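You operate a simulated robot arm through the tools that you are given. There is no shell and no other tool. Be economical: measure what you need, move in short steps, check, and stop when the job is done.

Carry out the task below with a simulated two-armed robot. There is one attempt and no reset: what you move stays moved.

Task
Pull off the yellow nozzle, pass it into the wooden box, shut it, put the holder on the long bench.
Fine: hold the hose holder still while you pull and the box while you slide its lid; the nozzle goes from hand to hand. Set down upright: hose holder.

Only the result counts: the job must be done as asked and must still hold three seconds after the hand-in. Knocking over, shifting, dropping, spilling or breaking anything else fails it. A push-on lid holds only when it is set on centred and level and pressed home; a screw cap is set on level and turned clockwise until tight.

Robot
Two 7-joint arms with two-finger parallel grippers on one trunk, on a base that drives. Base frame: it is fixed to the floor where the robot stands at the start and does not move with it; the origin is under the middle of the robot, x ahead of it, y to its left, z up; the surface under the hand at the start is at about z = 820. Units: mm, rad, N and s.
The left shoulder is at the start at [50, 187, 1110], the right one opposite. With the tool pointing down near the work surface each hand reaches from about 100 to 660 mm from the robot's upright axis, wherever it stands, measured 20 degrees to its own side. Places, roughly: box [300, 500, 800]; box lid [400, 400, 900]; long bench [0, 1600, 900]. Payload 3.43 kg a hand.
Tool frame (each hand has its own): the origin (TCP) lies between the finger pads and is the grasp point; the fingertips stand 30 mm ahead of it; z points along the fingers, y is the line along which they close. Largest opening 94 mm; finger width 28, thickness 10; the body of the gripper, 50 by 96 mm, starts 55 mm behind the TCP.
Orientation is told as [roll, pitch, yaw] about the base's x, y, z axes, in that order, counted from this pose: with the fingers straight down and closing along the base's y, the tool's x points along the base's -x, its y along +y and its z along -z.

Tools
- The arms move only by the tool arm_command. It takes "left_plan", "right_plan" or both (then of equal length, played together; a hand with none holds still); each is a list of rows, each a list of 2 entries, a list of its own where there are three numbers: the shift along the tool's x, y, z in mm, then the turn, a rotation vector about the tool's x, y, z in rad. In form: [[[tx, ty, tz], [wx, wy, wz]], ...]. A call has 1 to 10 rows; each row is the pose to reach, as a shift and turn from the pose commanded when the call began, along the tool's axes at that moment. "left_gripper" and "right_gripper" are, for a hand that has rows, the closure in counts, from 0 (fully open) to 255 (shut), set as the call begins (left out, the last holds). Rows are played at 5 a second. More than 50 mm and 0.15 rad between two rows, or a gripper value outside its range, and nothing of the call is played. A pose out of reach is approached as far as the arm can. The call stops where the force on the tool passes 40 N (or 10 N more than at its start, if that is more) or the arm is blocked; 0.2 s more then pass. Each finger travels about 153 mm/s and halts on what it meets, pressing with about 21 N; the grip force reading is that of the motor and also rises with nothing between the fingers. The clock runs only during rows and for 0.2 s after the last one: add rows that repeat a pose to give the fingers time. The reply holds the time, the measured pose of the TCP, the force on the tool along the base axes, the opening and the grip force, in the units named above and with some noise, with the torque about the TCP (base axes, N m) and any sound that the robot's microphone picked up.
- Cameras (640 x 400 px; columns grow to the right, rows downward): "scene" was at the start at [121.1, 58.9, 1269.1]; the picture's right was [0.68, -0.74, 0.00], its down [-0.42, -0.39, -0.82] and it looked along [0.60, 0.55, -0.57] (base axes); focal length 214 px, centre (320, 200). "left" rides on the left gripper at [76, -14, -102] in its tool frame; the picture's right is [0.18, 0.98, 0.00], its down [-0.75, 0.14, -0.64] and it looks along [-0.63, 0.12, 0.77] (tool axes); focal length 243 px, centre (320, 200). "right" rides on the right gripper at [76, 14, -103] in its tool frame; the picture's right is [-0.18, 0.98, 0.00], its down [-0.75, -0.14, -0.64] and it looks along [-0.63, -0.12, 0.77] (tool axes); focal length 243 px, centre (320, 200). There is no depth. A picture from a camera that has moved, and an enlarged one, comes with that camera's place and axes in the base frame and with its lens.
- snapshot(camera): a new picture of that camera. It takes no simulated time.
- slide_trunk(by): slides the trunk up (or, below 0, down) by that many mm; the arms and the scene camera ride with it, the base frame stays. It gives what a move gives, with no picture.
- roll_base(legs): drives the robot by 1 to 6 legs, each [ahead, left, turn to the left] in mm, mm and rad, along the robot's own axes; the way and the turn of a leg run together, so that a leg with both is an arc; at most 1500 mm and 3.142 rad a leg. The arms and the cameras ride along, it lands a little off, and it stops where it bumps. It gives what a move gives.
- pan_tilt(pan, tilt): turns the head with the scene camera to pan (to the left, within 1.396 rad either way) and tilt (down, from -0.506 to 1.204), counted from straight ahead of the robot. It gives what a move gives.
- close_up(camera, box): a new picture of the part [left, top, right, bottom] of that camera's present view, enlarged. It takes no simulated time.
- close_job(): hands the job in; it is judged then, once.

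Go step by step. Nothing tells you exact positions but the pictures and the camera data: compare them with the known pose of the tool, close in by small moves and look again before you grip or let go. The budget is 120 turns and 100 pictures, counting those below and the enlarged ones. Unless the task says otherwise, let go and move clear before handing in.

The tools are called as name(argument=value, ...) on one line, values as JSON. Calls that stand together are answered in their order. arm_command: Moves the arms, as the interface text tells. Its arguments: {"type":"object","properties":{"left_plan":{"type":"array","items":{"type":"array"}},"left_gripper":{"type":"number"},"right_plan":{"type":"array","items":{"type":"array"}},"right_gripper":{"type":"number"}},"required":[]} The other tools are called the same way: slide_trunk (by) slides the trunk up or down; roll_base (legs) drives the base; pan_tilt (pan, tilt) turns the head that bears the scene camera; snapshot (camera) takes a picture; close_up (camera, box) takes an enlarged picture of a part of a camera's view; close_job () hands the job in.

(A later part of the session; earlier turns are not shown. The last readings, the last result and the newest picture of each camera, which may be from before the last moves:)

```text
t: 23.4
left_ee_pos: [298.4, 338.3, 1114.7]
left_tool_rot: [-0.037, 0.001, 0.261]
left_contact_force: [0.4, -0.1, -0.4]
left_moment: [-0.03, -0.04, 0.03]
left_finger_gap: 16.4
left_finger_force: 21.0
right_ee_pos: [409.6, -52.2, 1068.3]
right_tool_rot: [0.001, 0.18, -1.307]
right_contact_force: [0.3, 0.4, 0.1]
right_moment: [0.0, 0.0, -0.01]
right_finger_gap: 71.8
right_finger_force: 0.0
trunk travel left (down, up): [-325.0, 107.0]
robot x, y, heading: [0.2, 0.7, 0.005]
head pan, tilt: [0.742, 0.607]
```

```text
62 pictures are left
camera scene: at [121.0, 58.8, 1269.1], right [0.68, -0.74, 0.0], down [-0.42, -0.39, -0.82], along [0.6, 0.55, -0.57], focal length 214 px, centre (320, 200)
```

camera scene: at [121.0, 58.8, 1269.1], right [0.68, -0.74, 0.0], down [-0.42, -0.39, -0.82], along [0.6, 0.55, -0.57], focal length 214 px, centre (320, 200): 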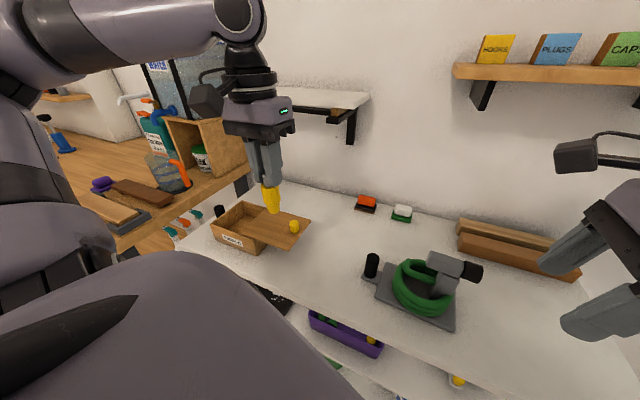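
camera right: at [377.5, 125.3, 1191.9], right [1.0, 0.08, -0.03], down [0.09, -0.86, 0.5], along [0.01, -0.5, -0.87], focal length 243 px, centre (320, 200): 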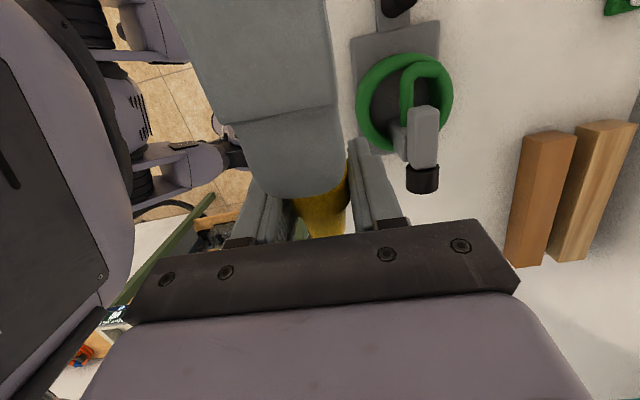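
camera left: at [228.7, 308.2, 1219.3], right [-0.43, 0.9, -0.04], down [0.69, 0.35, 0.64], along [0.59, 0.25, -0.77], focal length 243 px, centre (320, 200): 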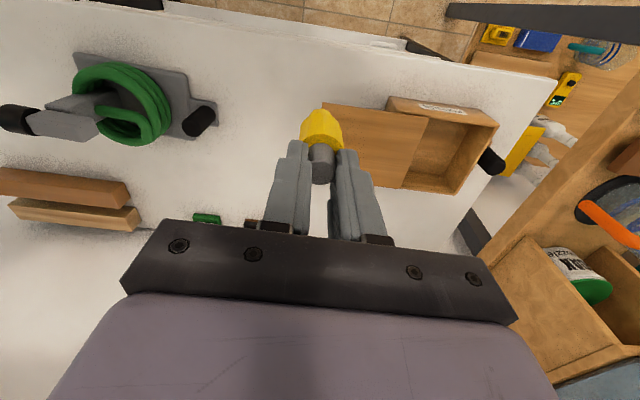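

The nozzle is held pointing down. Before driving left to bring the box within easy reach, I'll look left with the head.

pan_tilt(pan=1.35, tilt=0.6)

snapshot(camera="scene")

```text
t: 24.4
left_ee_pos: [299.2, 338.9, 1115.5]
left_tool_rot: [-0.04, 0.0, 0.26]
left_contact_force: [-0.8, -1.5, 0.5]
left_moment: [0.03, -0.03, -0.01]
left_finger_gap: 16.3
left_finger_force: 20.5
right_ee_pos: [409.8, -52.0, 1068.5]
right_tool_rot: [0.001, 0.179, -1.307]
right_contact_force: [-0.4, 0.4, 0.1]
right_moment: [0.02, -0.02, 0.01]
right_finger_gap: 71.9
right_finger_force: 0.2
trunk travel left (down, up): [-325.0, 107.0]
robot x, y, heading: [1.4, -1.2, -0.001]
head pan, tilt: [1.349, 0.6]
```

```text
61 pictures are left
camera scene: at [75.6, 85.5, 1269.7], right [0.98, -0.22, 0.0], down [-0.12, -0.55, -0.83], along [0.18, 0.8, -0.56], focal length 214 px, centre (320, 200)
```

scene: 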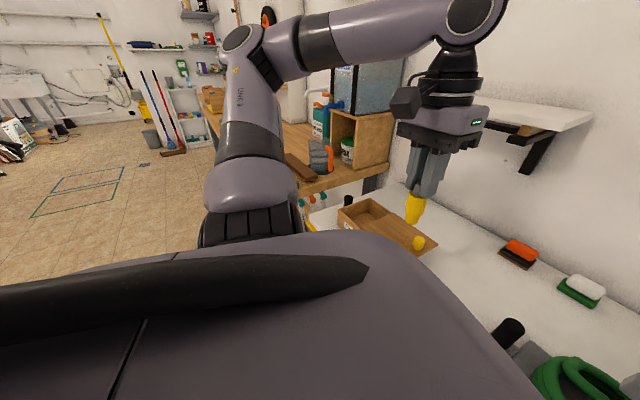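

Floor to the left is clear. I drive 180 mm left.

roll_base(legs=[[0, 180, 0]])

pan_tilt(pan=0.7, tilt=0.8)

snapshot(camera="scene")

snapshot(camera="left")

```text
t: 26.6
left_ee_pos: [298.0, 518.0, 1114.9]
left_tool_rot: [-0.04, 0.001, 0.26]
left_contact_force: [0.1, 0.9, -0.4]
left_moment: [-0.01, 0.02, 0.01]
left_finger_gap: 16.4
left_finger_force: 20.6
right_ee_pos: [409.3, 127.5, 1068.3]
right_tool_rot: [0.001, 0.18, -1.304]
right_contact_force: [0.7, 0.1, 0.2]
right_moment: [-0.01, -0.03, -0.03]
right_finger_gap: 71.8
right_finger_force: 0.0
trunk travel left (down, up): [-325.0, 107.0]
robot x, y, heading: [1.7, 175.8, -0.002]
head pan, tilt: [1.349, 0.6]
```

```text
t: 27.6
left_ee_pos: [298.1, 516.5, 1115.6]
left_tool_rot: [-0.041, -0.001, 0.263]
left_contact_force: [-0.7, -0.3, 0.1]
left_moment: [0.0, -0.01, 0.0]
left_finger_gap: 16.2
left_finger_force: 21.0
right_ee_pos: [409.8, 127.5, 1069.0]
right_tool_rot: [-0.001, 0.18, -1.305]
right_contact_force: [-1.0, 0.0, -0.2]
right_moment: [0.0, 0.0, 0.03]
right_finger_gap: 71.8
right_finger_force: 0.1
trunk travel left (down, up): [-325.0, 107.0]
robot x, y, heading: [1.6, 180.1, 0.001]
head pan, tilt: [0.7, 0.799]
```

```text
60 pictures are left
camera scene: at [117.5, 230.4, 1252.9], right [0.65, -0.76, 0.0], down [-0.55, -0.46, -0.7], along [0.53, 0.45, -0.72], focal length 214 px, centre (320, 200)
```

scene: 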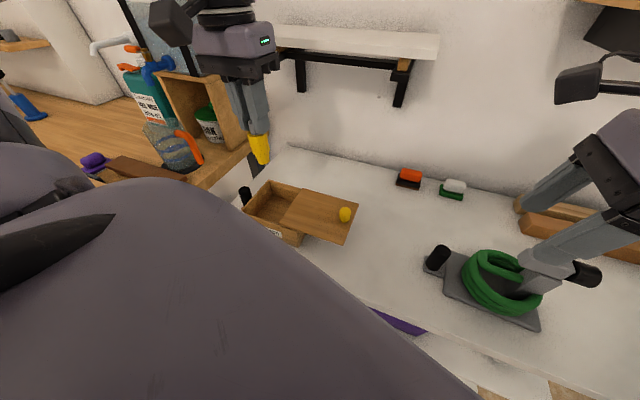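

```text
59 pictures are left
camera left: at [228.1, 487.3, 1219.1], right [-0.43, 0.9, -0.04], down [0.68, 0.36, 0.64], along [0.59, 0.25, -0.77], focal length 243 px, centre (320, 200)
```

left: 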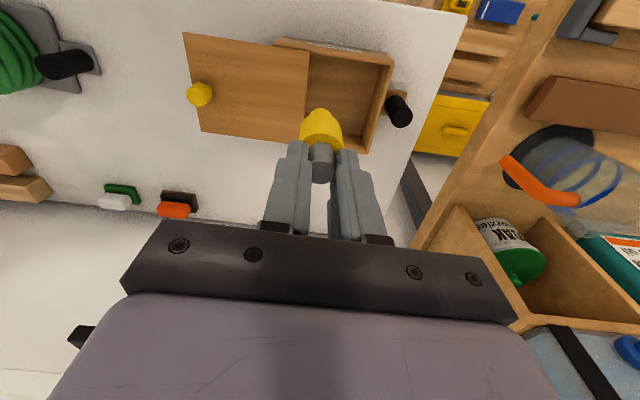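

Good view of the box. Close-ups to measure the opening, knob and handle.

close_up(camera="scene", box=[224, 160, 384, 260])

close_up(camera="left", box=[170, 20, 430, 182])

```text
4.00 times, centred on (304, 210) of scene
camera zoom: at [117.5, 230.4, 1252.9], right [0.65, -0.76, 0.0], down [-0.55, -0.46, -0.7], along [0.53, 0.45, -0.72], focal length 858 px, centre (384, 160)
```

zoom: 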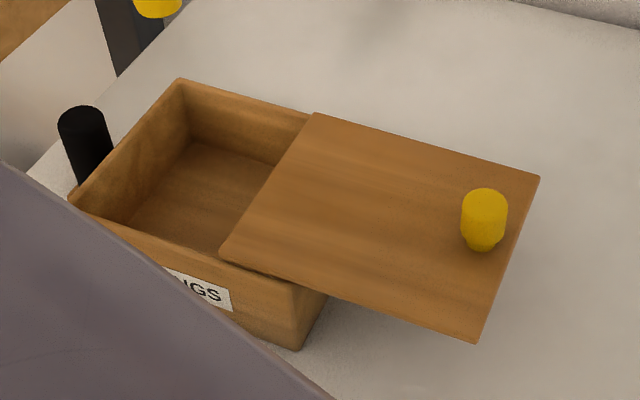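

```text
2.46 times, centred on (300, 101) of left
camera zoom: at [228.1, 487.3, 1219.1], right [-0.43, 0.9, -0.04], down [0.68, 0.36, 0.64], along [0.59, 0.25, -0.77], focal length 597 px, centre (369, 444)
```

zoom: 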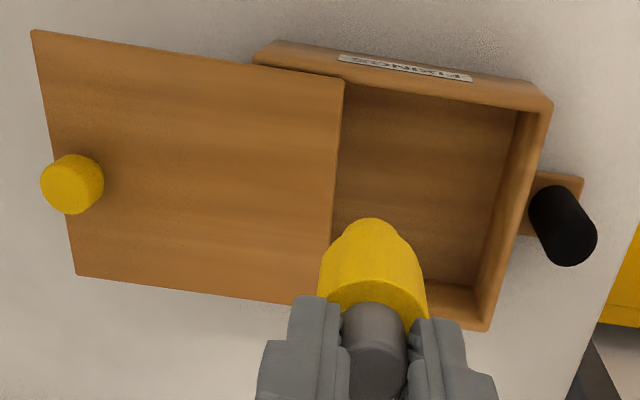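

Box top z≈888; lid inner edge centre ≈(332,497), opening ≈93 mm long. I'll tilt the nozzle 0.6 rad so it points under the lid, and hover above the opening.

arm_command(left_plan=[[[-5, 8, 0], [0.12, 0, 0]], [[-11, 16, 15], [0.24, 0, 0]], [[-16, 24, 30], [0.36, 0, 0]], [[-22, 32, 45], [0.48, 0, 0]], [[-27, 40, 60], [0.56, 0, 0]], [[-27, 40, 80], [0.56, 0, 0]], [[-27, 40, 80], [0.56, 0, 0]]])

close_up(camera="scene", box=[224, 120, 384, 260])

snapshot(camera="left")

```text
t: 29.2
left_ee_pos: [314.4, 561.8, 1035.0]
left_tool_rot: [-0.601, -0.001, 0.261]
left_contact_force: [0.0, -0.3, -0.1]
left_moment: [0.02, -0.03, 0.03]
left_finger_gap: 16.8
left_finger_force: 20.9
right_ee_pos: [410.4, 127.7, 1068.4]
right_tool_rot: [0.0, 0.181, -1.307]
right_contact_force: [-0.2, 0.7, 0.1]
right_moment: [0.0, 0.01, 0.01]
right_finger_gap: 71.9
right_finger_force: 0.0
trunk travel left (down, up): [-325.0, 107.0]
robot x, y, heading: [-0.8, 176.3, 0.001]
head pan, tilt: [0.7, 0.799]
```

```text
2.86 times, centred on (304, 190) of scene
camera zoom: at [117.6, 230.4, 1252.9], right [0.65, -0.76, 0.0], down [-0.55, -0.46, -0.7], along [0.53, 0.45, -0.72], focal length 613 px, centre (366, 229)
```

zoom: 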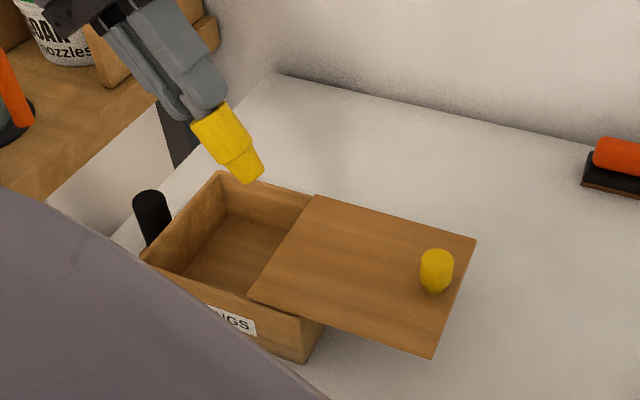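

```text
55 pictures are left
camera left: at [230.3, 585.1, 1127.2], right [-0.39, 0.74, -0.56], down [0.6, 0.66, 0.45], along [0.7, -0.16, -0.7], focal length 243 px, centre (320, 200)
```

left: 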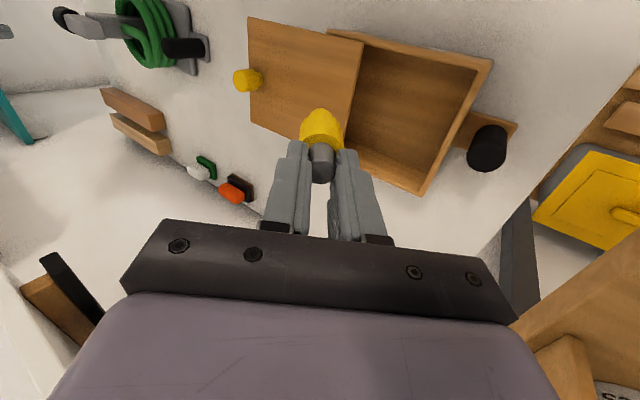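

Aligned over the opening; shifting 8 mm away from the lid edge and lowering in stages.

arm_command(left_plan=[[[0, 7, -5], [0, 0, 0]], [[0, 17, 10], [0, 0, 0]], [[0, 27, 24], [0, 0, 0]], [[0, 37, 39], [0, 0, 0]], [[0, 46, 53], [0, 0, 0]], [[0, 46, 53], [0, 0, 0]]])

close_up(camera="scene", box=[224, 120, 384, 260])

snapshot(camera="left")

```text
t: 30.6
left_ee_pos: [313.4, 560.3, 966.2]
left_tool_rot: [-0.591, -0.002, 0.26]
left_contact_force: [1.0, -1.0, 0.4]
left_moment: [0.0, -0.02, -0.01]
left_finger_gap: 16.6
left_finger_force: 20.8
right_ee_pos: [411.5, 119.7, 1067.5]
right_tool_rot: [-0.001, 0.189, -1.306]
right_contact_force: [-1.3, -0.5, 0.2]
right_moment: [-0.01, -0.04, -0.03]
right_finger_gap: 71.8
right_finger_force: 0.2
trunk travel left (down, up): [-325.0, 107.0]
robot x, y, heading: [-1.0, 176.7, 0.002]
head pan, tilt: [0.7, 0.799]
```

```text
2.86 times, centred on (304, 190) of scene
camera zoom: at [120.2, 221.7, 1253.2], right [0.65, -0.76, -0.01], down [-0.55, -0.46, -0.7], along [0.53, 0.46, -0.71], focal length 613 px, centre (366, 229)
```

zoom: 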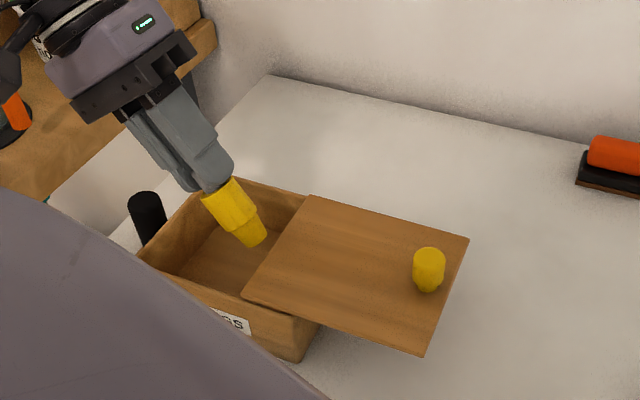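

```text
53 pictures are left
camera left: at [229.3, 584.0, 1060.7], right [-0.39, 0.74, -0.55], down [0.61, 0.65, 0.46], along [0.7, -0.16, -0.7], focal length 243 px, centre (320, 200)
```

left: 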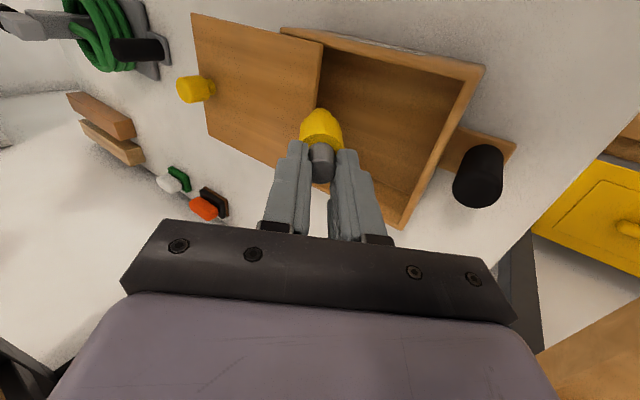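

The whole robot shifted ~9 mm to the right, so part of the left arm may be touching something on the left. I'll look there before going on.

pan_tilt(pan=1.25, tilt=0.6)

snapshot(camera="scene")

```text
t: 31.6
left_ee_pos: [314.8, 559.6, 967.4]
left_tool_rot: [-0.593, 0.0, 0.262]
left_contact_force: [-0.3, 0.0, 0.0]
left_moment: [0.06, -0.04, -0.02]
left_finger_gap: 16.5
left_finger_force: 21.3
right_ee_pos: [411.7, 120.9, 1066.5]
right_tool_rot: [-0.001, 0.19, -1.305]
right_contact_force: [-0.3, -0.7, -0.2]
right_moment: [-0.01, 0.04, 0.01]
right_finger_gap: 72.0
right_finger_force: 0.1
trunk travel left (down, up): [-325.0, 107.0]
robot x, y, heading: [-3.2, 179.4, 0.005]
head pan, tilt: [1.25, 0.6]
```

```text
52 pictures are left
camera scene: at [86.6, 253.3, 1270.2], right [0.95, -0.32, -0.01], down [-0.18, -0.53, -0.83], along [0.26, 0.79, -0.56], focal length 214 px, centre (320, 200)
```

scene: 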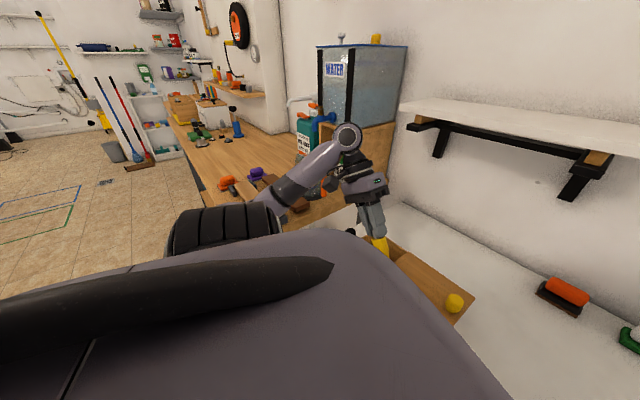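

close_up(camera="scene", box=[160, 100, 420, 262])

```text
2.46 times, centred on (290, 181) of scene
camera zoom: at [86.6, 253.3, 1270.2], right [0.95, -0.32, -0.01], down [-0.18, -0.53, -0.83], along [0.26, 0.79, -0.56], focal length 528 px, centre (394, 247)
```

zoom: 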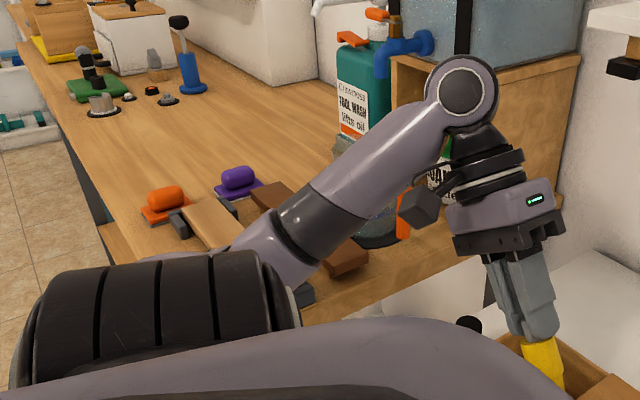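

The elbow is low beside the bench end. I'll lift the hand straight back up, then drive right a bit so the elbow stays clear.

arm_command(left_plan=[[[0, -9, -14], [0, 0, 0]], [[0, -19, -28], [0, 0, 0]], [[0, -29, -43], [0, 0, 0]], [[0, -39, -58], [0, 0, 0]], [[0, -48, -72], [0, 0, 0]], [[0, -58, -85], [0, 0, 0]], [[0, -68, -100], [0, 0, 0]]])

snapshot(camera="scene")

```text
t: 33.2
left_ee_pos: [311.2, 567.3, 1084.8]
left_tool_rot: [-0.599, 0.0, 0.262]
left_contact_force: [0.3, -0.5, -0.6]
left_moment: [0.01, 0.0, 0.01]
left_finger_gap: 16.4
left_finger_force: 20.7
right_ee_pos: [409.6, 128.0, 1069.4]
right_tool_rot: [-0.001, 0.18, -1.305]
right_contact_force: [0.2, 0.5, -0.5]
right_moment: [-0.03, -0.01, 0.01]
right_finger_gap: 71.8
right_finger_force: 0.1
trunk travel left (down, up): [-325.0, 107.0]
robot x, y, heading: [-3.0, 173.0, 0.005]
head pan, tilt: [1.25, 0.6]
```

```text
50 pictures are left
camera scene: at [83.7, 262.1, 1269.7], right [0.95, -0.31, 0.0], down [-0.18, -0.54, -0.83], along [0.26, 0.78, -0.56], focal length 214 px, centre (320, 200)
```

scene: 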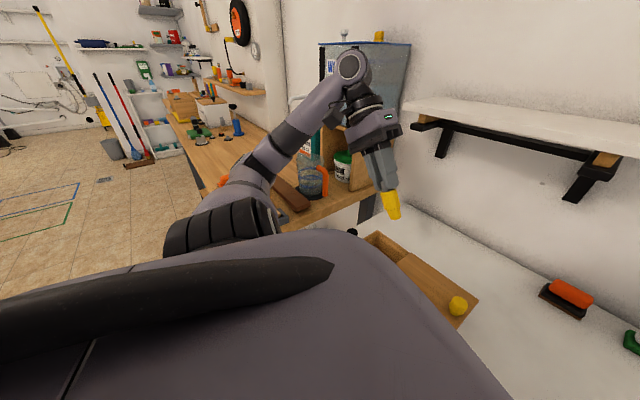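

The robot sprang back, confirming contact at the elbow. Driving 130 mm right.

roll_base(legs=[[0, -130, 0]])

arm_command(left_plan=[[[0, 20, -14], [0, 0, 0]], [[0, 40, -28], [0, 0, 0]], [[0, 60, -42], [0, 0, 0]], [[0, 80, -56], [0, 0, 0]], [[0, 100, -70], [0, 0, 0]], [[0, 115, -78], [0, 0, 0]], [[0, 115, -78], [0, 0, 0]]])

snapshot(camera="scene")

```text
t: 35.0
left_ee_pos: [312.0, 439.2, 1085.0]
left_tool_rot: [-0.599, 0.0, 0.263]
left_contact_force: [-0.1, -0.1, 0.6]
left_moment: [0.04, -0.01, 0.01]
left_finger_gap: 16.5
left_finger_force: 20.8
right_ee_pos: [410.4, -0.6, 1067.7]
right_tool_rot: [0.0, 0.181, -1.305]
right_contact_force: [-0.2, -0.2, -0.4]
right_moment: [-0.03, -0.03, -0.01]
right_finger_gap: 72.0
right_finger_force: 0.0
trunk travel left (down, up): [-325.0, 107.0]
robot x, y, heading: [-0.0, 49.1, 0.001]
head pan, tilt: [1.25, 0.6]
```

```text
t: 36.6
left_ee_pos: [274.9, 571.7, 1084.8]
left_tool_rot: [-0.6, 0.0, 0.263]
left_contact_force: [0.5, -0.2, -0.6]
left_moment: [-0.01, 0.01, -0.02]
left_finger_gap: 16.6
left_finger_force: 20.8
right_ee_pos: [409.8, -0.6, 1069.4]
right_tool_rot: [0.001, 0.179, -1.304]
right_contact_force: [-0.8, 0.0, 0.7]
right_moment: [0.02, 0.0, 0.03]
right_finger_gap: 72.0
right_finger_force: 0.1
trunk travel left (down, up): [-325.0, 107.0]
robot x, y, heading: [0.2, 49.3, 0.002]
head pan, tilt: [1.25, 0.6]
```

```text
49 pictures are left
camera scene: at [83.9, 133.2, 1269.7], right [0.95, -0.31, 0.0], down [-0.18, -0.54, -0.83], along [0.26, 0.78, -0.56], focal length 214 px, centre (320, 200)
```

scene: 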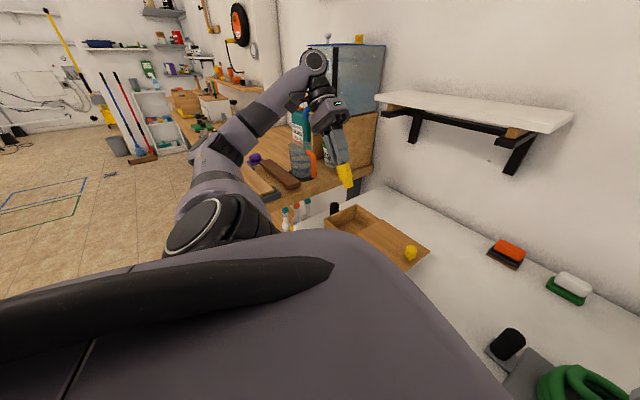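

Now shifting over the opening and lowering part-way, watching for base shift.

arm_command(left_plan=[[[-12, -4, 3], [0, 0, 0]], [[-24, -8, 6], [0, 0, 0]], [[-35, -12, 8], [0, 0, 0]], [[-35, 2, 29], [0, 0, 0]], [[-35, 16, 50], [0, 0, 0]], [[-35, 30, 70], [0, 0, 0]], [[-35, 44, 90], [0, 0, 0]], [[-35, 52, 101], [0, 0, 0]], [[-35, 52, 101], [0, 0, 0]]])

pan_tilt(pan=1.0, tilt=0.7)

snapshot(camera="scene")

snapshot(camera="left")

```text
t: 38.6
left_ee_pos: [313.3, 569.6, 971.0]
left_tool_rot: [-0.6, 0.0, 0.265]
left_contact_force: [0.1, 0.1, 0.5]
left_moment: [0.02, -0.02, -0.02]
left_finger_gap: 16.4
left_finger_force: 20.7
right_ee_pos: [410.5, -1.2, 1068.1]
right_tool_rot: [0.0, 0.178, -1.304]
right_contact_force: [-0.3, 0.1, -0.1]
right_moment: [0.02, 0.01, 0.0]
right_finger_gap: 72.0
right_finger_force: 0.0
trunk travel left (down, up): [-325.0, 107.0]
robot x, y, heading: [-0.0, 51.8, 0.001]
head pan, tilt: [1.25, 0.6]
```

```text
t: 39.4
left_ee_pos: [313.8, 570.1, 970.3]
left_tool_rot: [-0.6, -0.002, 0.263]
left_contact_force: [-0.1, -0.2, 0.5]
left_moment: [-0.01, 0.02, 0.01]
left_finger_gap: 16.5
left_finger_force: 21.0
right_ee_pos: [411.5, -1.4, 1068.3]
right_tool_rot: [0.0, 0.18, -1.305]
right_contact_force: [1.1, 0.2, -0.2]
right_moment: [-0.01, 0.04, 0.04]
right_finger_gap: 71.9
right_finger_force: 0.1
trunk travel left (down, up): [-325.0, 107.0]
robot x, y, heading: [2.1, 48.6, 0.002]
head pan, tilt: [1.0, 0.7]
```

```text
48 pictures are left
camera scene: at [101.9, 120.9, 1261.1], right [0.84, -0.54, 0.0], down [-0.35, -0.54, -0.77], along [0.41, 0.65, -0.64], focal length 214 px, centre (320, 200)
```

scene: 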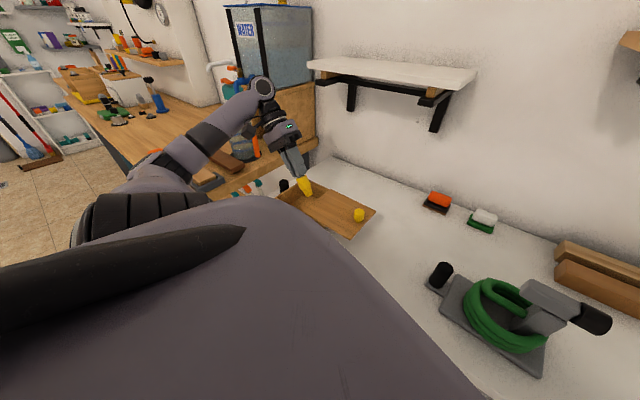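

```text
47 pictures are left
camera left: at [228.0, 593.5, 1064.3], right [-0.39, 0.73, -0.56], down [0.6, 0.66, 0.45], along [0.7, -0.16, -0.7], focal length 243 px, centre (320, 200)
```

left: 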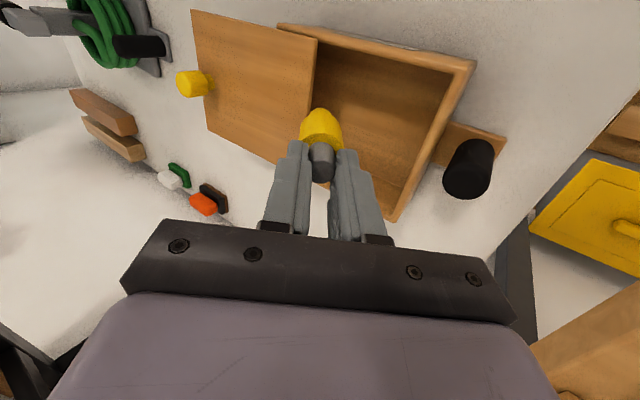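

close_up(camera="scene", box=[240, 140, 400, 240])

```text
4.00 times, centred on (320, 190) of scene
camera zoom: at [101.9, 120.9, 1261.1], right [0.84, -0.54, 0.0], down [-0.35, -0.54, -0.77], along [0.41, 0.65, -0.64], focal length 858 px, centre (320, 240)
```

zoom: 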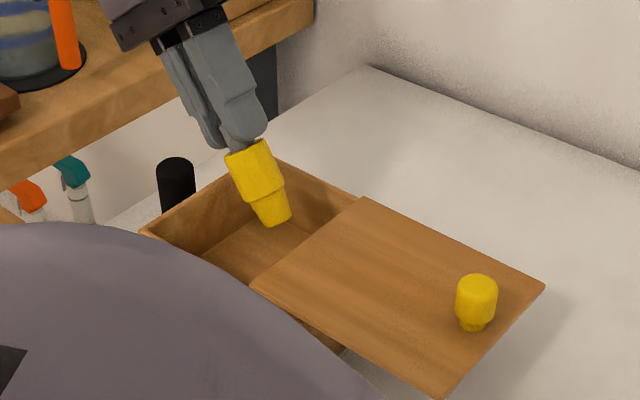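

Tip is clear of the lid edge and centred. Lowering into the box.

arm_command(left_plan=[[[0, 8, 11], [0, 0, 0]], [[0, 16, 22], [0, 0, 0]], [[0, 24, 34], [0, 0, 0]], [[0, 31, 45], [0, 0, 0]], [[0, 31, 45], [0, 0, 0]]])

close_up(camera="scene", box=[240, 140, 400, 240])

snapshot(camera="left")

```text
t: 40.6
left_ee_pos: [313.4, 570.2, 915.9]
left_tool_rot: [-0.6, 0.0, 0.264]
left_contact_force: [0.0, -0.4, -0.6]
left_moment: [0.0, -0.01, 0.0]
left_finger_gap: 16.5
left_finger_force: 20.6
right_ee_pos: [410.0, -0.6, 1068.3]
right_tool_rot: [-0.002, 0.179, -1.304]
right_contact_force: [0.9, 0.2, -0.5]
right_moment: [-0.04, -0.02, 0.03]
right_finger_gap: 71.5
right_finger_force: 0.0
trunk travel left (down, up): [-325.0, 107.0]
robot x, y, heading: [1.5, 51.7, 0.004]
head pan, tilt: [1.0, 0.7]
```

```text
4.00 times, centred on (320, 190) of scene
camera zoom: at [101.9, 120.9, 1261.1], right [0.84, -0.54, 0.0], down [-0.35, -0.54, -0.76], along [0.41, 0.65, -0.64], focal length 858 px, centre (320, 240)
```

zoom: 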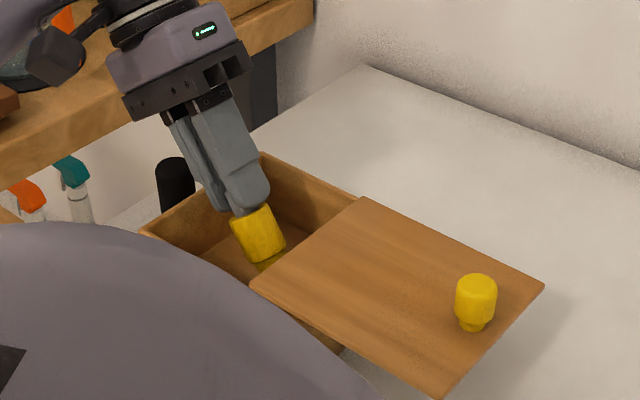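

```text
44 pictures are left
camera left: at [228.3, 594.1, 1009.1], right [-0.39, 0.74, -0.56], down [0.6, 0.66, 0.45], along [0.7, -0.16, -0.7], focal length 243 px, centre (320, 200)
```

left: 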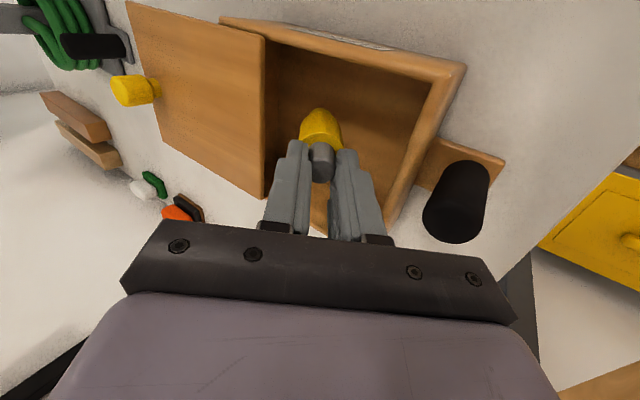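

Pushing 14 mm further along the fingers toward the floor, then gently opening.

arm_command(left_plan=[[[0, 0, 5], [0, 0, 0]], [[0, 0, 10], [0, 0, 0]], [[0, 0, 14], [0, 0, 0]], [[0, 0, 14], [0, 0, 0]]])

arm_command(left_plan=[[[0, 0, 0], [0, 0, 0]], [[0, 0, 0], [0, 0, 0]], [[0, 0, 0], [0, 0, 0]]], left_gripper=155)

snapshot(camera="left")

```text
t: 41.6
left_ee_pos: [315.4, 561.2, 906.2]
left_tool_rot: [-0.6, -0.005, 0.264]
left_contact_force: [-0.1, 2.7, 17.0]
left_moment: [-0.35, -0.21, 0.05]
left_finger_gap: 16.8
left_finger_force: 20.9
right_ee_pos: [409.5, -0.8, 1069.2]
right_tool_rot: [0.001, 0.182, -1.302]
right_contact_force: [-0.1, -0.3, -0.3]
right_moment: [0.02, -0.02, 0.02]
right_finger_gap: 71.8
right_finger_force: 0.1
trunk travel left (down, up): [-325.0, 107.0]
robot x, y, heading: [0.9, 49.3, 0.001]
head pan, tilt: [1.0, 0.7]
```

```text
t: 42.4
left_ee_pos: [314.9, 561.7, 903.7]
left_tool_rot: [-0.602, 0.001, 0.263]
left_contact_force: [-0.9, 0.1, 1.2]
left_moment: [-0.04, 0.0, 0.04]
left_finger_gap: 36.8
left_finger_force: 0.1
right_ee_pos: [410.5, -0.6, 1068.0]
right_tool_rot: [0.0, 0.177, -1.304]
right_contact_force: [-0.2, 0.0, -0.4]
right_moment: [-0.01, 0.03, -0.03]
right_finger_gap: 71.9
right_finger_force: 0.0
trunk travel left (down, up): [-325.0, 107.0]
robot x, y, heading: [3.1, 49.6, 0.002]
head pan, tilt: [1.0, 0.7]
```

```text
43 pictures are left
camera left: at [230.1, 586.0, 997.5], right [-0.39, 0.73, -0.56], down [0.6, 0.66, 0.45], along [0.7, -0.16, -0.7], focal length 243 px, centre (320, 200)
```

left: 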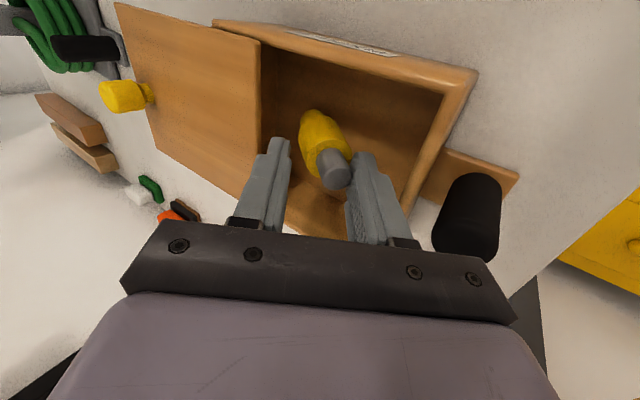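

The nozzle is released and leaning inside. Withdrawing the hand along its fingers.

arm_command(left_plan=[[[0, 0, -10], [0, 0, 0]], [[0, 0, -25], [0, 0, 0]], [[0, 0, -45], [0, 0, 0]], [[0, 0, -70], [0, 0, 0]], [[0, -20, -100], [0, 0, 0]], [[0, -40, -120], [0, 0, 0]]])

snapshot(camera="left")

close_up(camera="scene", box=[240, 140, 400, 240])

```text
t: 43.8
left_ee_pos: [307.1, 594.7, 1027.3]
left_tool_rot: [-0.6, 0.003, 0.263]
left_contact_force: [0.1, 0.4, -0.1]
left_moment: [0.06, -0.01, -0.03]
left_finger_gap: 36.8
left_finger_force: 0.0
right_ee_pos: [409.2, -1.7, 1067.7]
right_tool_rot: [-0.001, 0.179, -1.303]
right_contact_force: [0.6, -0.4, -0.4]
right_moment: [0.0, -0.02, 0.01]
right_finger_gap: 71.6
right_finger_force: 0.1
trunk travel left (down, up): [-325.0, 107.0]
robot x, y, heading: [-0.2, 47.6, 0.007]
head pan, tilt: [1.0, 0.7]
```

```text
42 pictures are left
camera left: at [221.2, 619.2, 1120.4], right [-0.39, 0.73, -0.56], down [0.6, 0.66, 0.45], along [0.7, -0.16, -0.7], focal length 243 px, centre (320, 200)
```

left: 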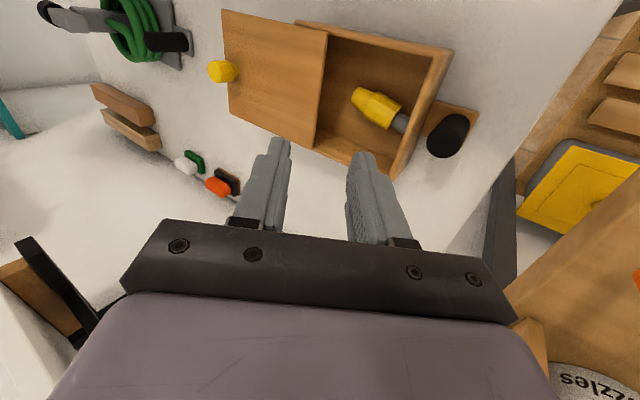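

```text
4.00 times, centred on (320, 190) of scene
camera zoom: at [101.9, 120.6, 1261.1], right [0.84, -0.54, 0.0], down [-0.35, -0.54, -0.77], along [0.41, 0.65, -0.64], focal length 858 px, centre (320, 240)
```

zoom: 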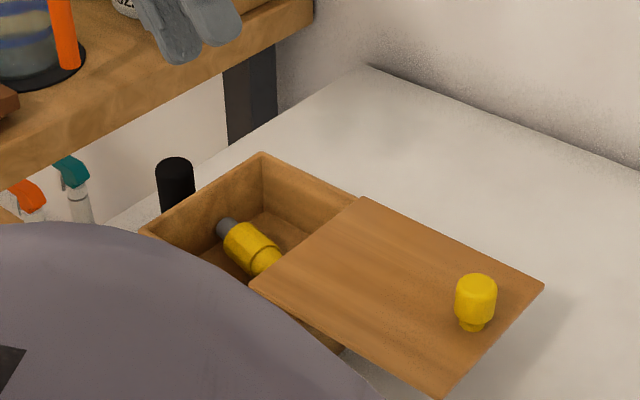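

The nozzle lies flat in the box. Next I retract the left hand, level the right, and turn the robot left so both hands reach the box comfortably.

arm_command(left_plan=[[[6, -30, 12], [-0.07, 0, 0]], [[12, -62, 26], [-0.15, 0, 0]], [[18, -93, 39], [-0.22, 0, 0]], [[24, -124, 52], [-0.3, 0, 0]], [[30, -155, 65], [-0.38, 0, 0]], [[36, -186, 78], [-0.46, 0, 0]], [[42, -217, 91], [-0.54, 0, 0]], [[47, -246, 104], [-0.6, 0, 0]]], right_plan=[[[0, 0, 0], [0, -0.09, 0]], [[0, 0, 0], [0, -0.18, 0]], [[0, 0, 0], [0, -0.18, 0]], [[0, 0, 0], [0, -0.18, 0]], [[0, 0, 0], [0, -0.18, 0]], [[0, 0, 0], [0, -0.18, 0]], [[0, 0, 0], [0, -0.18, 0]], [[0, 0, 0], [0, -0.18, 0]]])

arm_command(right_plan=[[[0, 0, 0], [0, 0, -0.15]], [[0, 0, 0], [0, 0, -0.3]], [[0, 0, 0], [0, 0, -0.45]], [[0, 0, 0], [0, 0, -0.6]], [[0, 0, 0], [0, 0, -0.75]], [[0, 0, 0], [0, 0, -0.9]], [[0, 0, 0], [0, 0, -1.05]], [[0, 0, 0], [0, 0, -1.17]]])

roll_base(legs=[[0, 0, 0.4]])

pan_tilt(pan=0.55, tilt=0.75)

snapshot(camera="scene")

```text
t: 45.6
left_ee_pos: [329.2, 326.4, 1079.4]
left_tool_rot: [0.001, 0.001, 0.265]
left_contact_force: [0.6, -0.8, -0.3]
left_moment: [0.0, -0.04, 0.02]
left_finger_gap: 37.1
left_finger_force: 0.0
right_ee_pos: [411.1, -1.7, 1067.8]
right_tool_rot: [0.001, 0.0, -1.305]
right_contact_force: [0.0, 0.4, -0.2]
right_moment: [-0.01, 0.04, 0.03]
right_finger_gap: 72.1
right_finger_force: 0.1
trunk travel left (down, up): [-325.0, 107.0]
robot x, y, heading: [-0.5, 52.6, 0.006]
head pan, tilt: [1.0, 0.7]
```

```text
t: 47.4
left_ee_pos: [330.2, 327.6, 1079.4]
left_tool_rot: [0.0, 0.001, 0.263]
left_contact_force: [-0.1, -0.9, -0.1]
left_moment: [0.04, 0.01, 0.0]
left_finger_gap: 36.8
left_finger_force: 0.1
right_ee_pos: [411.0, -0.2, 1069.2]
right_tool_rot: [-0.002, 0.0, -0.132]
right_contact_force: [-0.2, -0.6, -0.2]
right_moment: [-0.01, 0.01, -0.01]
right_finger_gap: 71.9
right_finger_force: 0.0
trunk travel left (down, up): [-325.0, 107.0]
robot x, y, heading: [0.2, 46.8, 0.003]
head pan, tilt: [1.0, 0.7]
```

```text
t: 49.0
left_ee_pos: [195.0, 434.7, 1079.0]
left_tool_rot: [0.001, 0.0, 0.665]
left_contact_force: [0.0, 0.0, 0.0]
left_moment: [0.02, 0.02, 0.05]
left_finger_gap: 36.6
left_finger_force: 0.1
right_ee_pos: [396.8, 162.9, 1068.0]
right_tool_rot: [-0.001, -0.002, 0.267]
right_contact_force: [-0.1, 0.1, -0.6]
right_moment: [-0.01, 0.01, 0.03]
right_finger_gap: 71.9
right_finger_force: 0.0
trunk travel left (down, up): [-325.0, 107.0]
robot x, y, heading: [2.6, 51.2, 0.407]
head pan, tilt: [1.0, 0.7]
```

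```text
t: 49.9
left_ee_pos: [195.9, 432.8, 1078.5]
left_tool_rot: [-0.001, 0.0, 0.665]
left_contact_force: [0.4, 0.0, -0.2]
left_moment: [-0.01, 0.0, 0.0]
left_finger_gap: 36.8
left_finger_force: 0.2
right_ee_pos: [397.8, 163.3, 1068.0]
right_tool_rot: [-0.001, 0.001, 0.267]
right_contact_force: [-0.2, 0.5, 0.3]
right_moment: [0.01, -0.03, -0.01]
right_finger_gap: 71.8
right_finger_force: 0.1
trunk travel left (down, up): [-325.0, 107.0]
robot x, y, heading: [-1.6, 50.7, 0.398]
head pan, tilt: [0.55, 0.75]
```

```text
40 pictures are left
camera scene: at [99.5, 139.6, 1256.9], right [0.82, -0.58, 0.0], down [-0.39, -0.56, -0.73], along [0.42, 0.6, -0.68], focal length 214 px, centre (320, 200)
```

scene: 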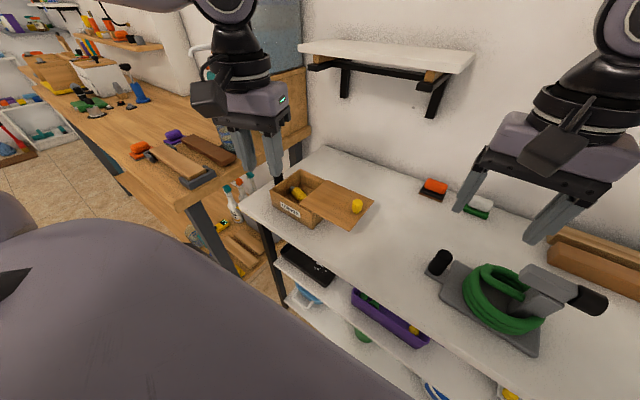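

close_up(camera="scene", box=[240, 140, 400, 240])

snapshot(camera="left")

```text
4.00 times, centred on (320, 190) of scene
camera zoom: at [99.5, 139.6, 1256.9], right [0.82, -0.58, 0.0], down [-0.39, -0.56, -0.73], along [0.42, 0.6, -0.68], focal length 858 px, centre (320, 240)
```

zoom: 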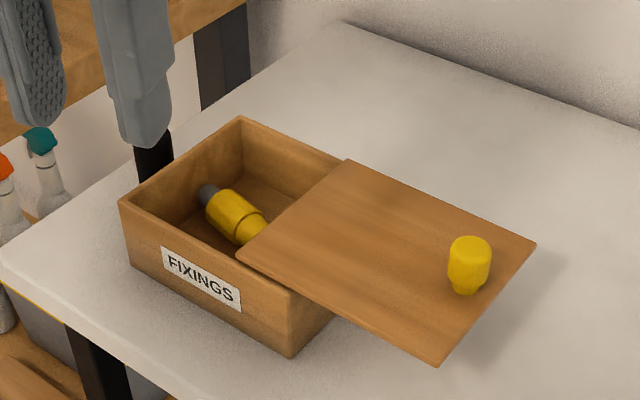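

```text
38 pictures are left
camera left: at [145.1, 375.2, 1182.7], right [-0.75, 0.66, 0.0], down [0.51, 0.58, 0.64], along [0.42, 0.48, -0.77], focal length 243 px, centre (320, 200)
```

left: 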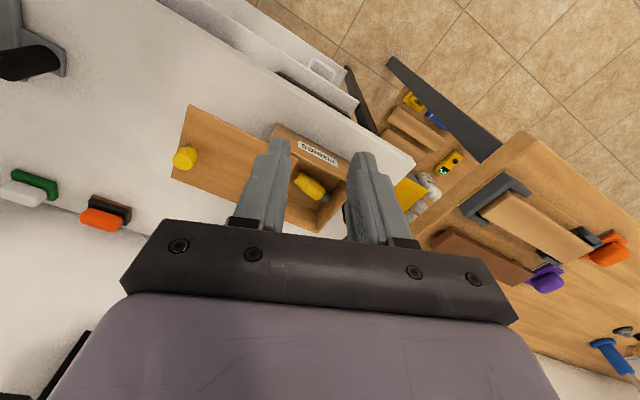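

Knob at (377,383), z 888–917; box handle at ≈(296,631), top ≈883. I drive 60 mm along +y for reach, then bring the left hand above the box handle.

roll_base(legs=[[23, 55, 0]])

```text
t: 51.0
left_ee_pos: [196.2, 492.6, 1079.8]
left_tool_rot: [0.001, 0.001, 0.665]
left_contact_force: [1.3, -0.5, 0.4]
left_moment: [-0.02, -0.01, -0.01]
left_finger_gap: 36.8
left_finger_force: 0.0
right_ee_pos: [397.7, 222.8, 1068.5]
right_tool_rot: [0.0, 0.002, 0.265]
right_contact_force: [0.0, 0.0, -0.1]
right_moment: [-0.02, 0.01, 0.0]
right_finger_gap: 71.9
right_finger_force: 0.1
trunk travel left (down, up): [-325.0, 107.0]
robot x, y, heading: [1.1, 111.2, 0.405]
head pan, tilt: [0.55, 0.75]
```

arm_command(left_plan=[[[-27, 8, 0], [0, 0, 0.1]], [[-54, 16, 0], [0, 0, 0.2]], [[-82, 24, 10], [0, 0, 0.3]], [[-110, 32, 30], [0, 0, 0.405]], [[-137, 40, 50], [0, 0, 0.405]], [[-164, 47, 80], [0, 0, 0.405]], [[-164, 47, 80], [0, 0, 0.405]]], left_gripper=80, right_plan=[[[-4, 27, 0], [0, 0, 0]], [[-8, 54, 0], [0, 0, 0]], [[-12, 80, 15], [0, 0, 0]], [[-15, 107, 30], [0, 0, 0]], [[-18, 134, 45], [0, 0, 0]], [[-22, 160, 60], [0, 0, 0]], [[-22, 160, 68], [0, 0, 0]]])

snapshot(camera="left")

snapshot(camera="right")

snapshot(camera="scene")

```text
t: 52.6
left_ee_pos: [294.2, 628.9, 998.4]
left_tool_rot: [0.001, 0.002, 0.258]
left_contact_force: [-1.0, 0.2, 0.3]
left_moment: [0.01, -0.02, 0.0]
left_finger_gap: 64.3
left_finger_force: 0.0
right_ee_pos: [376.2, 383.0, 1001.7]
right_tool_rot: [-0.001, -0.001, 0.267]
right_contact_force: [0.6, -0.5, 0.6]
right_moment: [0.0, 0.0, 0.0]
right_finger_gap: 72.2
right_finger_force: 0.0
trunk travel left (down, up): [-325.0, 107.0]
robot x, y, heading: [-2.1, 106.6, 0.401]
head pan, tilt: [0.55, 0.75]
```

```text
37 pictures are left
camera left: at [225.9, 595.5, 1101.3], right [-0.43, 0.9, 0.0], down [0.69, 0.33, 0.64], along [0.58, 0.28, -0.77], focal length 243 px, centre (320, 200)
```

left: 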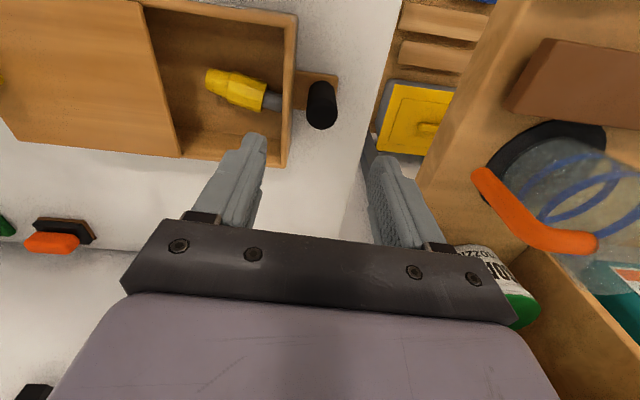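

```text
36 pictures are left
camera right: at [299.7, 377.2, 1104.5], right [-0.08, 1.0, 0.0], down [0.76, 0.06, 0.64], along [0.64, 0.05, -0.77], focal length 243 px, centre (320, 200)
```

right: 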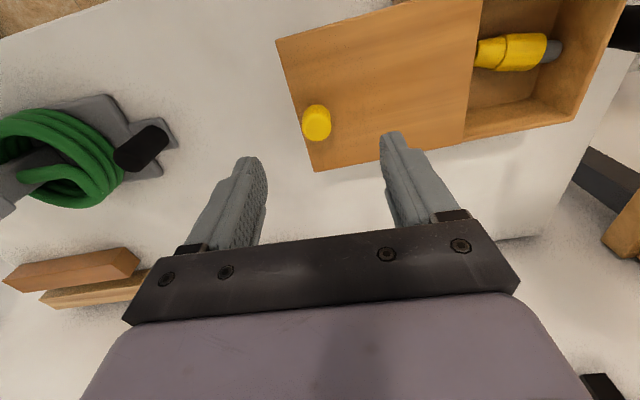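

```text
35 pictures are left
camera scene: at [99.1, 198.2, 1256.9], right [0.82, -0.58, 0.0], down [-0.39, -0.56, -0.73], along [0.42, 0.6, -0.68], focal length 214 px, centre (320, 200)
```

scene: 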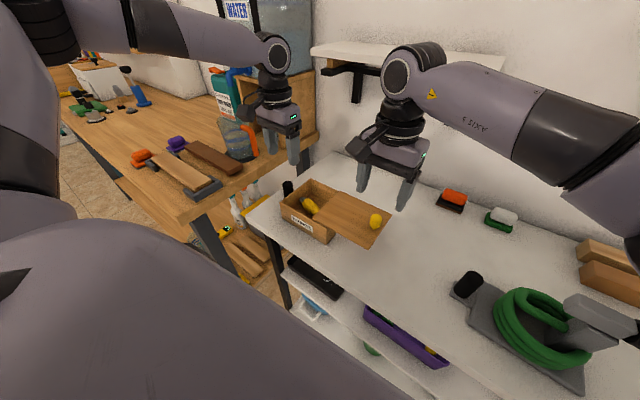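

Both are aligned over handle and knob. Lowering the left around the box handle and the right to just above the knob.

arm_command(left_plan=[[[-3, 1, 20], [0, 0, 0]], [[-3, 1, 40], [0, 0, 0]], [[-3, 1, 60], [0, 0, 0]], [[-3, 1, 80], [0, 0, 0]], [[-3, 1, 100], [0, 0, 0]], [[-3, 1, 120], [0, 0, 0]], [[-3, 1, 132], [0, 0, 0]], [[-3, 1, 132], [0, 0, 0]]], right_plan=[[[0, 0, 10], [0, 0, 0]], [[0, 0, 20], [0, 0, 0]], [[0, 0, 30], [0, 0, 0]], [[0, 0, 40], [0, 0, 0]], [[0, 0, 50], [0, 0, 0]], [[0, 0, 60], [0, 0, 0]], [[0, 0, 70], [0, 0, 0]], [[0, 0, 77], [0, 0, 0]]])

snapshot(camera="left")

snapshot(camera="right")

close_up(camera="scene", box=[200, 100, 456, 260])

```text
t: 53.8
left_ee_pos: [298.6, 633.6, 911.5]
left_tool_rot: [-0.003, -0.005, 0.257]
left_contact_force: [-6.6, -1.2, 16.4]
left_moment: [-0.67, 0.28, -0.27]
left_finger_gap: 64.9
left_finger_force: 0.1
right_ee_pos: [375.4, 383.0, 952.4]
right_tool_rot: [0.002, 0.0, 0.268]
right_contact_force: [1.1, 0.0, -0.3]
right_moment: [0.0, 0.02, 0.0]
right_finger_gap: 72.1
right_finger_force: 0.1
trunk travel left (down, up): [-325.0, 107.0]
robot x, y, heading: [1.0, 112.7, 0.404]
head pan, tilt: [0.55, 0.75]
stopped in row 5 (left hand): the force on the tool passed its limit at 50 N (the readings are from after the stop); the commanded pose is now the measured one
```

```text
34 pictures are left
camera left: at [228.6, 599.6, 1014.8], right [-0.43, 0.9, 0.0], down [0.69, 0.33, 0.65], along [0.59, 0.27, -0.76], focal length 243 px, centre (320, 200)
```

left: 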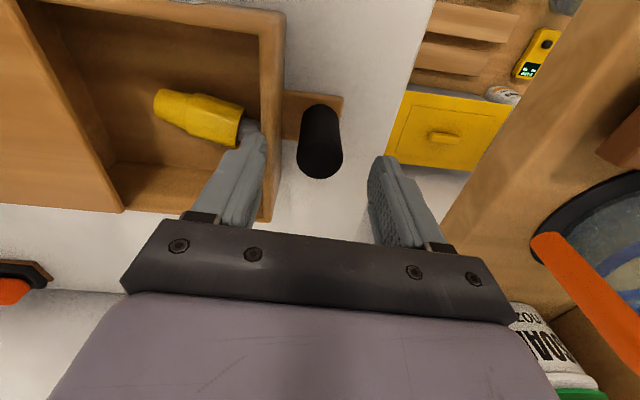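

```text
33 pictures are left
camera right: at [299.4, 375.9, 1055.6], right [-0.08, 1.0, 0.0], down [0.76, 0.06, 0.64], along [0.64, 0.05, -0.77], focal length 243 px, centre (320, 200)
```

right: 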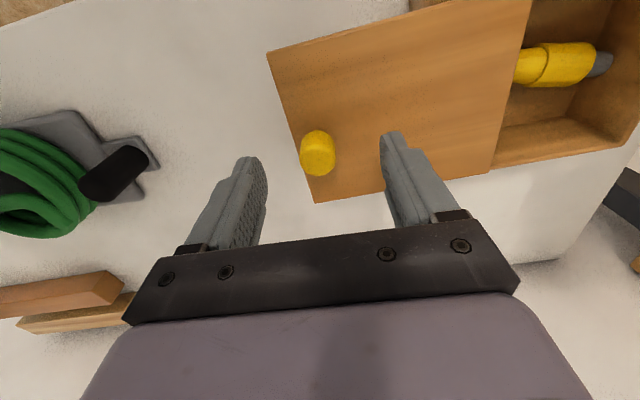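

```text
2.50 times, centred on (328, 180) of scene
camera zoom: at [98.2, 198.0, 1257.3], right [0.82, -0.58, 0.0], down [-0.39, -0.56, -0.73], along [0.42, 0.6, -0.68], focal length 536 px, centre (300, 250)
```

zoom: 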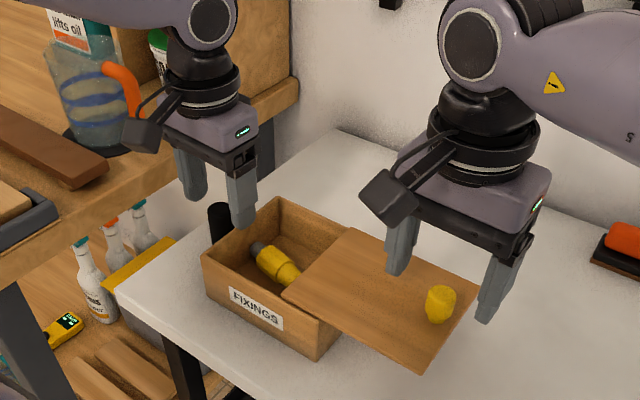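

The inner finger touched the box rim — jaws too wide. I lift slightly, narrow the jaws to ~46 mm and descend again.

arm_command(left_plan=[[[0, 0, -12], [0, 0, 0]], [[0, 0, -15], [0, 0, 0]], [[0, 0, -15], [0, 0, 0]]], left_gripper=132)

snapshot(camera="left")

```text
t: 54.6
left_ee_pos: [297.7, 635.0, 924.1]
left_tool_rot: [-0.003, -0.005, 0.258]
left_contact_force: [0.4, 1.0, 0.7]
left_moment: [0.0, -0.02, 0.02]
left_finger_gap: 45.4
left_finger_force: 0.1
right_ee_pos: [375.9, 383.2, 952.8]
right_tool_rot: [0.001, 0.0, 0.266]
right_contact_force: [-0.8, 0.2, 1.0]
right_moment: [-0.01, 0.05, 0.01]
right_finger_gap: 71.7
right_finger_force: 0.1
trunk travel left (down, up): [-325.0, 107.0]
robot x, y, heading: [-5.3, 106.2, 0.406]
head pan, tilt: [0.55, 0.75]
```

```text
31 pictures are left
camera left: at [228.7, 600.5, 1027.4], right [-0.43, 0.9, 0.0], down [0.69, 0.33, 0.65], along [0.58, 0.28, -0.76], focal length 243 px, centre (320, 200)
```

left: 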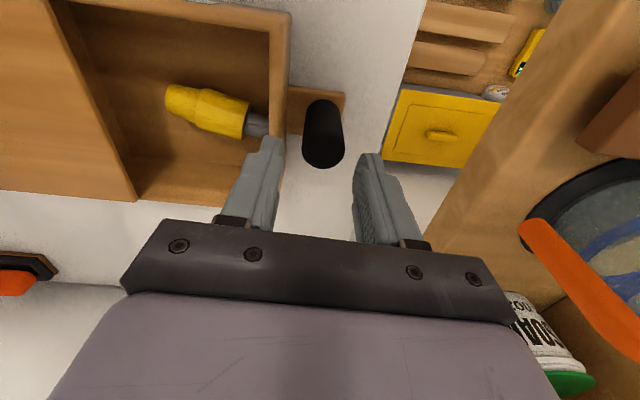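

arm_command(left_plan=[[[-1, 2, 12], [0, 0, 0]], [[-1, 2, 24], [0, 0, 0]], [[-1, 2, 36], [0, 0, 0]], [[-1, 2, 48], [0, 0, 0]], [[-1, 2, 56], [0, 0, 0]], [[-1, 2, 56], [0, 0, 0]]])

snapshot(camera="left")

```text
t: 55.3
left_ee_pos: [301.9, 635.4, 912.0]
left_tool_rot: [-0.004, -0.022, 0.259]
left_contact_force: [-5.7, 0.3, 21.7]
left_moment: [-0.75, 0.28, -0.16]
left_finger_gap: 44.9
left_finger_force: 0.0
right_ee_pos: [374.0, 383.7, 952.6]
right_tool_rot: [0.001, 0.0, 0.271]
right_contact_force: [0.0, 0.3, -0.8]
right_moment: [-0.01, 0.01, 0.01]
right_finger_gap: 71.6
right_finger_force: 0.0
trunk travel left (down, up): [-325.0, 107.0]
robot x, y, heading: [4.6, 108.0, 0.408]
head pan, tilt: [0.55, 0.75]
stopped in row 3 (left hand): the force on the tool passed its limit at 50 N (the readings are from after the stop); the commanded pose is now the measured one
```

```text
30 pictures are left
camera left: at [231.2, 601.8, 1013.4], right [-0.43, 0.9, -0.01], down [0.68, 0.33, 0.66], along [0.6, 0.28, -0.75], focal length 243 px, centre (320, 200)
```

left: 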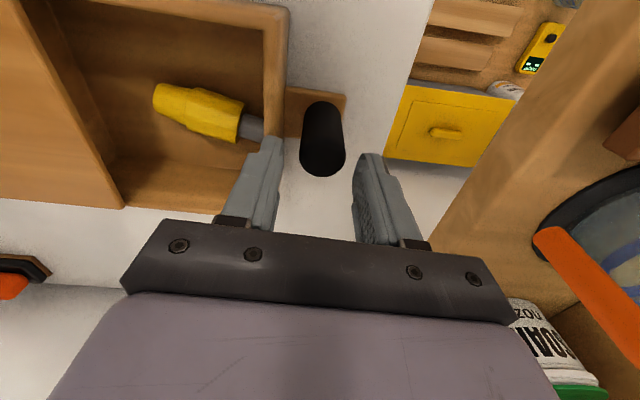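

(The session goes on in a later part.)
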